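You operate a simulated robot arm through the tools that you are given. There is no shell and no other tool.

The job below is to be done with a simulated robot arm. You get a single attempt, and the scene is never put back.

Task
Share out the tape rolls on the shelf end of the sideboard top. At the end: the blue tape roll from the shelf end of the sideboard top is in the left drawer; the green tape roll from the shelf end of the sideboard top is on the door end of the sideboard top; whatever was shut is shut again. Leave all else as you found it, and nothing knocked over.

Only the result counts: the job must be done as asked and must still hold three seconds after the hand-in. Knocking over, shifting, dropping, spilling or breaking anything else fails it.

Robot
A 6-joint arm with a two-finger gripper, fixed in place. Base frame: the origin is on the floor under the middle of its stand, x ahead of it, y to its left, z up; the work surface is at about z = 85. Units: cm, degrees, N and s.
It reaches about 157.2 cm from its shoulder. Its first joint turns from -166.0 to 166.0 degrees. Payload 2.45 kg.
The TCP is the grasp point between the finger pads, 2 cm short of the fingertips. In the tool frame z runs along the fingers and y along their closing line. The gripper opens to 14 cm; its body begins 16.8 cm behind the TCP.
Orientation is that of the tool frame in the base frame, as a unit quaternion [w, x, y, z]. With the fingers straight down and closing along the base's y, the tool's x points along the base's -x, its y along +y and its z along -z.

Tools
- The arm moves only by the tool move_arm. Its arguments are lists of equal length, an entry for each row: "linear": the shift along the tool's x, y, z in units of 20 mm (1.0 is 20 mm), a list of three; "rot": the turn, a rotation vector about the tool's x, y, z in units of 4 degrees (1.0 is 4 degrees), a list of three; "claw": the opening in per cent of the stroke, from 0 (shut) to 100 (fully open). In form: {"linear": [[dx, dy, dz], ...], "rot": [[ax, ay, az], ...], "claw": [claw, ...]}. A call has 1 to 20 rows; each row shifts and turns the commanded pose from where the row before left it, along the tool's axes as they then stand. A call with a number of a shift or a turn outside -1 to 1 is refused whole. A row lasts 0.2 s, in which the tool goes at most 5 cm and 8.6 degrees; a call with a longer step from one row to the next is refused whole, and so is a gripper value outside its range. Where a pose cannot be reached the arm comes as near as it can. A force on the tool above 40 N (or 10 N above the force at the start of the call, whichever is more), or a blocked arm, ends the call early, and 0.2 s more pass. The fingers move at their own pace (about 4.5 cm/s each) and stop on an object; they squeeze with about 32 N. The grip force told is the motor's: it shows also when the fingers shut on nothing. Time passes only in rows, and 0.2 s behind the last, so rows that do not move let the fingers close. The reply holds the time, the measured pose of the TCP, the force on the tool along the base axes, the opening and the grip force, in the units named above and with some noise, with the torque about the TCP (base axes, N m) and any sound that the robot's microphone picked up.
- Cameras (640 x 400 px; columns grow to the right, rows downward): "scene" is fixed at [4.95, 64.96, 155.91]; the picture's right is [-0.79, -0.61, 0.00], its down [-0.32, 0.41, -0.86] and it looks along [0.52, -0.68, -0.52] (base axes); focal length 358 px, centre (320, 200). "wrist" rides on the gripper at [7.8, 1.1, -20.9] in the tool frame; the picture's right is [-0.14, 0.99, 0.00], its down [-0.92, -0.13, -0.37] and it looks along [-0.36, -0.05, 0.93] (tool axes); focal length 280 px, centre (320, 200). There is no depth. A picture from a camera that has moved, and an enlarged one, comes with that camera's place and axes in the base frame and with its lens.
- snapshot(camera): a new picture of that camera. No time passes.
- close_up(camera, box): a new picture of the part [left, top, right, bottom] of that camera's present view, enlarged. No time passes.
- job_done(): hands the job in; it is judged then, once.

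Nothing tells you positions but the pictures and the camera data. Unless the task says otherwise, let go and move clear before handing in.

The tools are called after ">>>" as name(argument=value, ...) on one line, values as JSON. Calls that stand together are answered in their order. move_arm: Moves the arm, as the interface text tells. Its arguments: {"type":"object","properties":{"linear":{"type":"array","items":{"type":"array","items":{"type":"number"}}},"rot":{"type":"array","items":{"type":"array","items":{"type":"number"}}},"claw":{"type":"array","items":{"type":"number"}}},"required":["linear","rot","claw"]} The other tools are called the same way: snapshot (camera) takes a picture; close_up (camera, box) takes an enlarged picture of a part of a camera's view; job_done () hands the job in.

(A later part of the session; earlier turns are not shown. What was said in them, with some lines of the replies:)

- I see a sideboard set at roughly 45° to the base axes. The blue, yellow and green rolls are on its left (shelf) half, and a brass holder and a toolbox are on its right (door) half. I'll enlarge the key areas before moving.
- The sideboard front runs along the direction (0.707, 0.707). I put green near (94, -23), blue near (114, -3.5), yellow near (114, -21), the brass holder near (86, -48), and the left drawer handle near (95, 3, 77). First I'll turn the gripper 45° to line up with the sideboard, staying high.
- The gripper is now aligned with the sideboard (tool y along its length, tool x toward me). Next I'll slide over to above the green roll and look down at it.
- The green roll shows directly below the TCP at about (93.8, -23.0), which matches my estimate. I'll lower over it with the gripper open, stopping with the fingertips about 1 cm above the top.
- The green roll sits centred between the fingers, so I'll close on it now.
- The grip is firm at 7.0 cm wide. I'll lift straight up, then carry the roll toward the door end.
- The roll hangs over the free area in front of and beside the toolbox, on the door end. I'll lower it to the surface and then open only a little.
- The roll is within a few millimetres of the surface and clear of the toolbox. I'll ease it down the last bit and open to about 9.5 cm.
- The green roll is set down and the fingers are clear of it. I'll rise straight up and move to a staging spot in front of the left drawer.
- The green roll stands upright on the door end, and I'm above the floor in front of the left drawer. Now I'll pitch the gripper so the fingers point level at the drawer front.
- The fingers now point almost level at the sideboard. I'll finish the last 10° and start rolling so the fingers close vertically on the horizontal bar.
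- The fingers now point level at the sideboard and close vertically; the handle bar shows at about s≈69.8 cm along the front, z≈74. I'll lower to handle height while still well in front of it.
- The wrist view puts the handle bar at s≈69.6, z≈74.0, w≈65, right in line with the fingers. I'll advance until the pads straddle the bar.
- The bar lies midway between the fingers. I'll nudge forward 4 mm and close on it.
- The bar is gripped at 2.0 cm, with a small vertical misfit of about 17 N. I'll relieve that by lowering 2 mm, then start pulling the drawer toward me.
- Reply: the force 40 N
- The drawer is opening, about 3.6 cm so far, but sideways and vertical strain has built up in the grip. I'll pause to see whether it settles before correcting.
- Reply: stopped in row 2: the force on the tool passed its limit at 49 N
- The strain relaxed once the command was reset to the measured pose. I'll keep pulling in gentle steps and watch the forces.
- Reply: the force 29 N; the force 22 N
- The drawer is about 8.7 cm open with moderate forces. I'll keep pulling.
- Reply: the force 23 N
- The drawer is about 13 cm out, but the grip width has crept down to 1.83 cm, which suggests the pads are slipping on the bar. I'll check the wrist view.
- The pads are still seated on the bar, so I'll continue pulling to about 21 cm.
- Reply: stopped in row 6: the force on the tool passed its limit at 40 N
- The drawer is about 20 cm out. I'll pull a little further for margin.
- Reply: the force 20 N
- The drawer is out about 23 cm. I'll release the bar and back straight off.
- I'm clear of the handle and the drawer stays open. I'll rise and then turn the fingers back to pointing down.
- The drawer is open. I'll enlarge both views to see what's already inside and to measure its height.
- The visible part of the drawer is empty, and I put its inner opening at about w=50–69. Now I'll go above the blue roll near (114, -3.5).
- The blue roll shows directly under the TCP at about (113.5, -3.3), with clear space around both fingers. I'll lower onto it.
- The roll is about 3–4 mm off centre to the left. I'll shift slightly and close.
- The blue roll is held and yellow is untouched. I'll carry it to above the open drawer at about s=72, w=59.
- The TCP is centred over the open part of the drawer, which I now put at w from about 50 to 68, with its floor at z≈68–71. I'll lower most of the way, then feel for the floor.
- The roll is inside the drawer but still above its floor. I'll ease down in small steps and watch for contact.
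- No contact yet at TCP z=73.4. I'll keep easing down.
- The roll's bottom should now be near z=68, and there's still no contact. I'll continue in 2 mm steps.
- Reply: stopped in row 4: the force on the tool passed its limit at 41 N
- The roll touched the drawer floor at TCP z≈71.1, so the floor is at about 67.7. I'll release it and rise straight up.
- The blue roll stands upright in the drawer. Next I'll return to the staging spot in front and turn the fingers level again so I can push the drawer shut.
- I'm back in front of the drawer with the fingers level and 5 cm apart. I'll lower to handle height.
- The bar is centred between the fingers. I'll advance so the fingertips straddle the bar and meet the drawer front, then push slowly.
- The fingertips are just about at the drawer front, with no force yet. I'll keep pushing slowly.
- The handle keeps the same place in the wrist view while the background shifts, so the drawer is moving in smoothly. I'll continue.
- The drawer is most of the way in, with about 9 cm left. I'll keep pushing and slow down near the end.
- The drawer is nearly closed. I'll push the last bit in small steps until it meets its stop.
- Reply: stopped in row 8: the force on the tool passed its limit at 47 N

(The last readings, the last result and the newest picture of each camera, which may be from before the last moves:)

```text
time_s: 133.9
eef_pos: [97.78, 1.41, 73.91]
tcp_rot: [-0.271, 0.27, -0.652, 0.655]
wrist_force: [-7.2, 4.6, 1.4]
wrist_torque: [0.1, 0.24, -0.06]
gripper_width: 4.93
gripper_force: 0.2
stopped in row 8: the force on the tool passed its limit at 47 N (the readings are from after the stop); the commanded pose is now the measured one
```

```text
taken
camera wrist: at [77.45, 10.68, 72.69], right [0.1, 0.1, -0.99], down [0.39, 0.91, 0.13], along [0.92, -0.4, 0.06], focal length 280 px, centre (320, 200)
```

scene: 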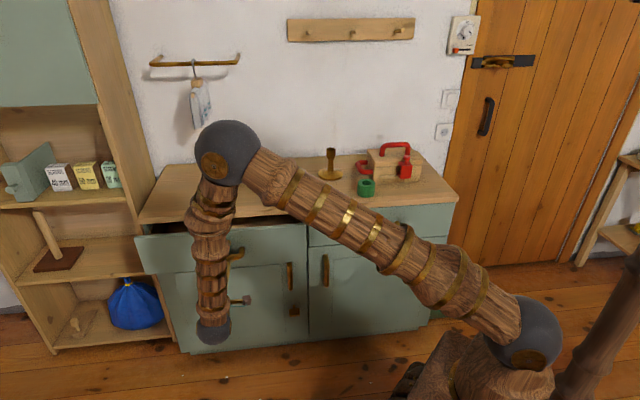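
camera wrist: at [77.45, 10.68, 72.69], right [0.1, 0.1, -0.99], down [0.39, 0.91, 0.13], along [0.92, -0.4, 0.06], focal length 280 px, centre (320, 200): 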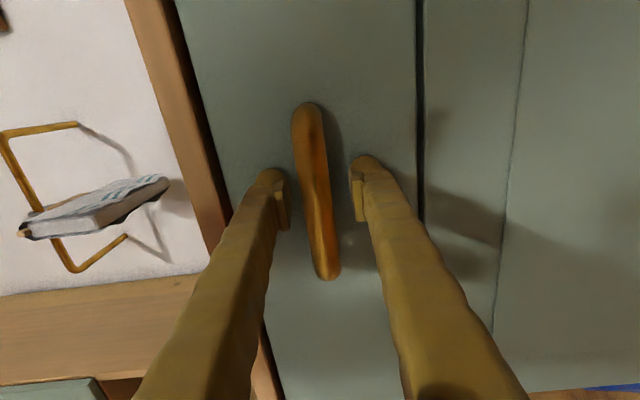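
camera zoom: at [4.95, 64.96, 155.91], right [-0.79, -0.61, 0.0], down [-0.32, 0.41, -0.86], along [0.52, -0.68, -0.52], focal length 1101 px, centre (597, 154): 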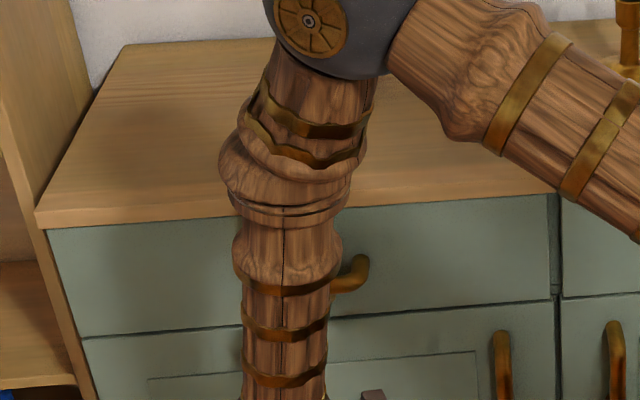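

The push met a firm stop and the drawer front sits flush under the top. I'll back straight off, keeping the fingers clear of the bar.

>>> move_arm(linear=[[0, 0, -0.3], [0, 0, -0.5], [0, 0, -0.7], [0, 0, -0.8], [0, 0, -1], [0, 0, -1], [0, 0, -1], [0, 0, -1], [0, 0, -1], [0, 0, -1], [0, 0, -1], [0, 0, -1], [0, 0, -1], [0, 0, -1]], rot=[[0, 0, 0], [0, 0, 0], [0, 0, 0], [0, 0, 0], [0, 0, 0], [0, 0, 0], [0, 0, 0], [0, 0, 0], [0, 0, 0], [0, 0, 0], [0, 0, 0], [0, 0, 0], [0, 0, 0], [0, 0, 0]], claw=[36, 36, 36, 36, 36, 36, 36, 36, 36, 36, 36, 36, 36, 36])

>>> move_arm(linear=[[0, -0.98, 0], [0, -0.98, 0], [0, -0.98, 0], [0, -0.98, 0], [0, -0.98, 0], [0, -0.98, 0], [0, -0.98, 0], [0, -0.98, 0], [0, -0.98, 0], [0, -0.98, 0], [0, -0.98, 0], [0, -0.98, 0], [0, -0.98, 0], [0, -0.98, 0], [0, -0.98, 0], [0, -0.98, 0], [0, -0.98, 0], [0, -0.98, 0], [0, -0.98, 0], [0, -0.98, 0]], rot=[[0, 0, 0], [0, 0, 0], [0, 0, 0], [0, 0, 0], [0, 0, 0], [0, 0, 0], [0, 0, 0], [0, 0, 0], [0, 0, 0], [0, 0, 0], [0, 0, 0], [0, 0, 0], [0, 0, 0], [0, 0, 0], [0, 0, 0], [0, 0, 0], [0, 0, 0], [0, 0, 0], [0, 0, 0], [0, 0, 0]], claw=[36, 36, 36, 36, 36, 36, 36, 36, 36, 36, 36, 36, 36, 36, 36, 36, 36, 36, 36, 36])

>>> snapshot(camera="scene")

>>> snapshot(camera="wrist")

```text
time_s: 136.9
eef_pos: [80.27, 18.77, 73.89]
tcp_rot: [-0.272, 0.269, -0.652, 0.655]
wrist_force: [0.4, 0.1, 0.1]
wrist_torque: [-0.01, -0.01, 0.01]
gripper_width: 5.04
gripper_force: 0.0
```

```text
time_s: 141.1
eef_pos: [80.23, 18.74, 113.05]
tcp_rot: [-0.273, 0.269, -0.652, 0.655]
wrist_force: [-0.5, 0.2, 0.9]
wrist_torque: [0.02, 0.01, -0.03]
gripper_width: 5.04
gripper_force: 0.1
```

```text
taken
```

scene: 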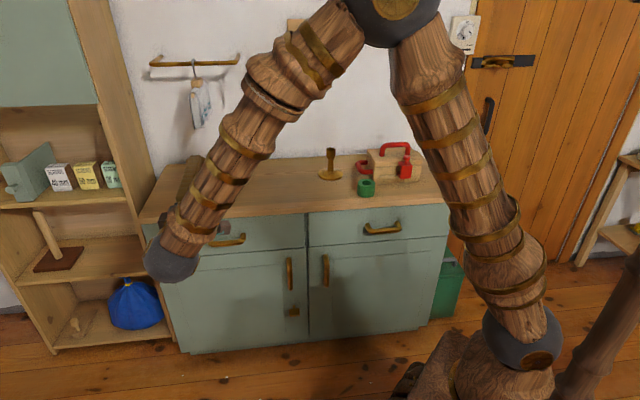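

```text
taken
camera wrist: at [59.85, 28.0, 111.85], right [0.1, 0.1, -0.99], down [0.39, 0.91, 0.13], along [0.92, -0.4, 0.06], focal length 280 px, centre (320, 200)
```

wrist: 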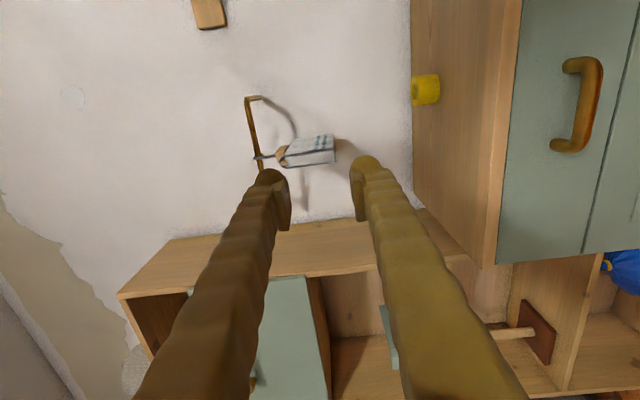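

The drawer looks shut. I'll turn the fingers back down and move aside so I can compare the whole front with the starting picture.

>>> move_arm(linear=[[0, 0, 0], [0, 0, 0], [0, 0, 0], [0, 0, 0], [0, 0, 0], [0, 0, 0], [0, 0, 0], [0, 0, 0], [0, 0, 0], [0, 0, 0], [0, 0, 0], [0, 0, 0]], rot=[[0, 0, 1], [0, 0, 1], [0, 0, 1], [0, 0, 1], [0, 0, 1], [0, 0, 1], [0, 0, 1], [0, 0, 1], [0, 0, 1], [0, 0, 1], [0, 0, 1], [0, 0, 1]], claw=[50, 50, 50, 50, 50, 50, 50, 50, 50, 50, 50, 50])

>>> move_arm(linear=[[0, 0, 0], [0, 0, 0], [0, 0, 0], [0, 0, 0], [0, 0, 0], [0, 0, 0], [0, 0, 0], [0, 0, 0], [0, 0, 0], [0, 0, 0], [0, 0, 0], [0, 0, 0], [0, 0, 0], [0, 0, 0], [0, 0, 0], [0, 0, 0], [0, 0, 0], [0, 0, 0], [0, 0, 0], [0, 0, 0]], rot=[[0, 0, 1], [0, 0, 1], [0, 0, 1], [0, 0, 1], [0, 0, 1], [0, 0, 1], [0, 0, 1], [0, 0, 1], [0, 0, 1], [0, 0, 1], [0, 0, 0.5], [0, 1, 0], [0, 1, 0], [0, 1, 0], [0, 1, 0], [0, 1, 0], [0, 1, 0], [0, 1, 0], [0, 1, 0], [0, 1, 0]], claw=[50, 50, 50, 50, 50, 50, 50, 50, 50, 50, 50, 50, 50, 50, 50, 50, 50, 50, 50, 50])

>>> move_arm(linear=[[0, 0, 0], [0, 0, 0], [0, 0, 0], [0, 0, 0], [0, 0, 0], [0, 0, 0], [0, 0, 0], [0, 0, 0], [0, 0, 0], [0, 0, 0], [0, 0, 0], [0, 0, 0], [0, 0, 0], [0, 0, 0]], rot=[[0, 1, 0], [0, 1, 0], [0, 1, 0], [0, 1, 0], [0, 1, 0], [0, 1, 0], [0, 1, 0], [0, 1, 0], [0, 1, 0], [0, 1, 0], [0, 1, 0], [0, 1, 0], [0, 1, 0], [0, 0.5, 0]], claw=[50, 50, 50, 50, 50, 50, 50, 50, 50, 50, 50, 50, 50, 50])

>>> snapshot(camera="scene")

>>> snapshot(camera="wrist")

>>> close_up(camera="scene", box=[130, 140, 310, 260])

```text
time_s: 143.7
eef_pos: [80.15, 18.72, 113.01]
tcp_rot: [0.515, 0.019, 0.705, -0.487]
wrist_force: [-0.4, 0.1, -0.1]
wrist_torque: [0.02, 0.0, 0.01]
gripper_width: 6.99
gripper_force: 0.0
```

```text
time_s: 147.9
eef_pos: [80.23, 18.71, 112.88]
tcp_rot: [0.422, 0.341, 0.822, -0.173]
wrist_force: [-0.1, 1.4, 0.2]
wrist_torque: [0.0, 0.01, 0.02]
gripper_width: 7.03
gripper_force: 0.1
```

```text
time_s: 150.9
eef_pos: [80.17, 18.86, 113.06]
tcp_rot: [0.002, 0.381, 0.924, 0.0]
wrist_force: [-0.4, -0.4, -0.3]
wrist_torque: [0.01, -0.01, -0.01]
gripper_width: 7.0
gripper_force: 0.0
```

```text
taken
```

scene: 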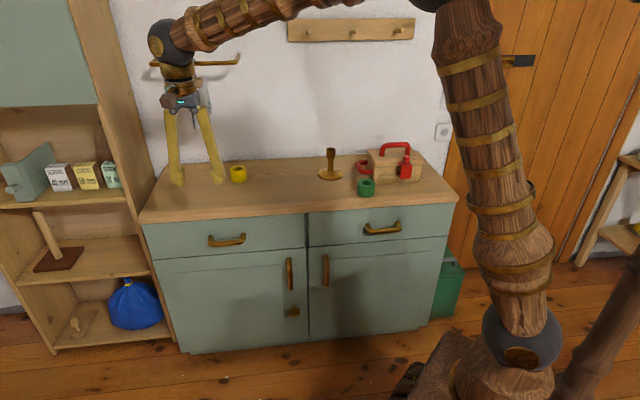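

```text
taken
camera wrist: at [75.3, 25.19, 133.89], right [0.8, 0.6, 0.0], down [0.56, -0.74, 0.37], along [0.23, -0.29, -0.93], focal length 280 px, centre (320, 200)
```

wrist: 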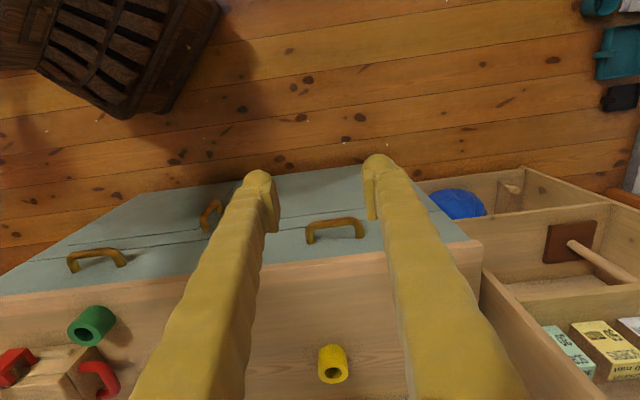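

```text
3.33 times, centred on (220, 200) of scene
camera zoom: at [4.95, 64.96, 155.91], right [-0.79, -0.61, 0.0], down [-0.32, 0.41, -0.86], along [0.52, -0.68, -0.52], focal length 1193 px, centre (653, 200)
```

zoom: 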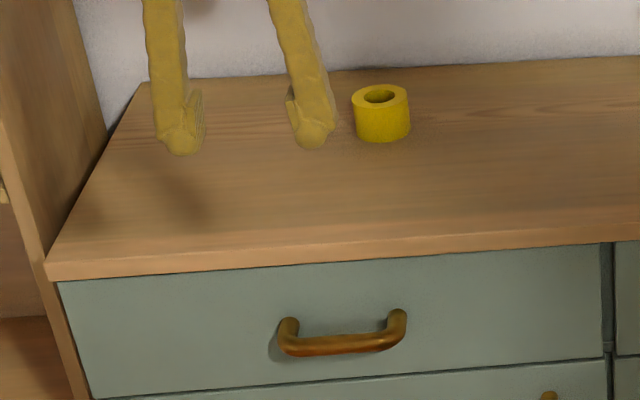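

The drawer front and handle look the same as in the first picture. I'll compare at high zoom and check the door end once more.

>>> close_up(camera="scene", box=[190, 220, 260, 265])

>>> close_up(camera="scene", box=[290, 130, 470, 250])

```text
8.89 times, centred on (225, 242) of scene
camera zoom: at [4.95, 64.96, 155.91], right [-0.79, -0.61, 0.0], down [-0.32, 0.41, -0.86], along [0.52, -0.68, -0.52], focal length 3180 px, centre (1164, -178)
```

zoom: 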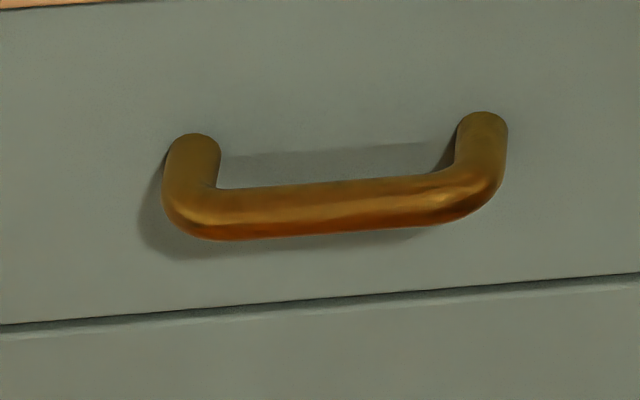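

```text
3.33 times, centred on (380, 190) of scene
camera zoom: at [4.95, 64.96, 155.91], right [-0.79, -0.61, 0.0], down [-0.32, 0.41, -0.86], along [0.52, -0.68, -0.52], focal length 1193 px, centre (120, 233)
```

zoom: 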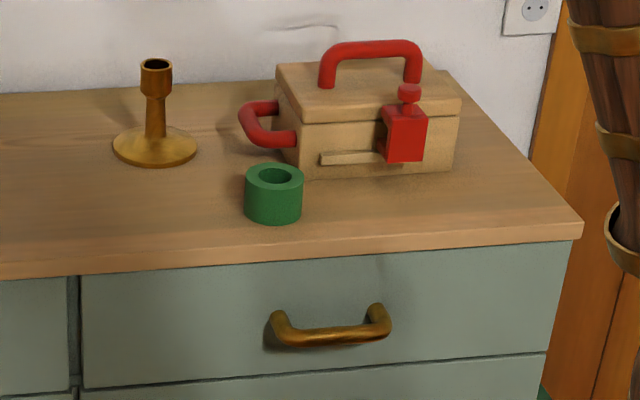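

The drawer handle matches the starting picture exactly, so the drawer is shut with the blue roll inside. Green stands on the door end, and the yellow roll, brass holder and toolbox have not moved. The gripper is empty and clear, so I'm handing the job in.

>>> job_done()

```text
The job is handed in.
```

I've handed the job in, and everything you asked for looks done.

- **Blue roll:** it is in the left drawer. I saw it standing upright there before I pushed the drawer shut.
- **Green roll:** it is upright on the door end of the sideboard top, in front of the toolbox.
- **Left drawer:** it is shut again. I pushed it to its stop, and the front and handle match the starting picture.
- **Everything else:** the yellow roll, brass candle holder and toolbox are where they were, and nothing was knocked over.

I couldn't see the blue roll again once the drawer closed. The drawer slid in slowly and smoothly, so I expect it is still upright.
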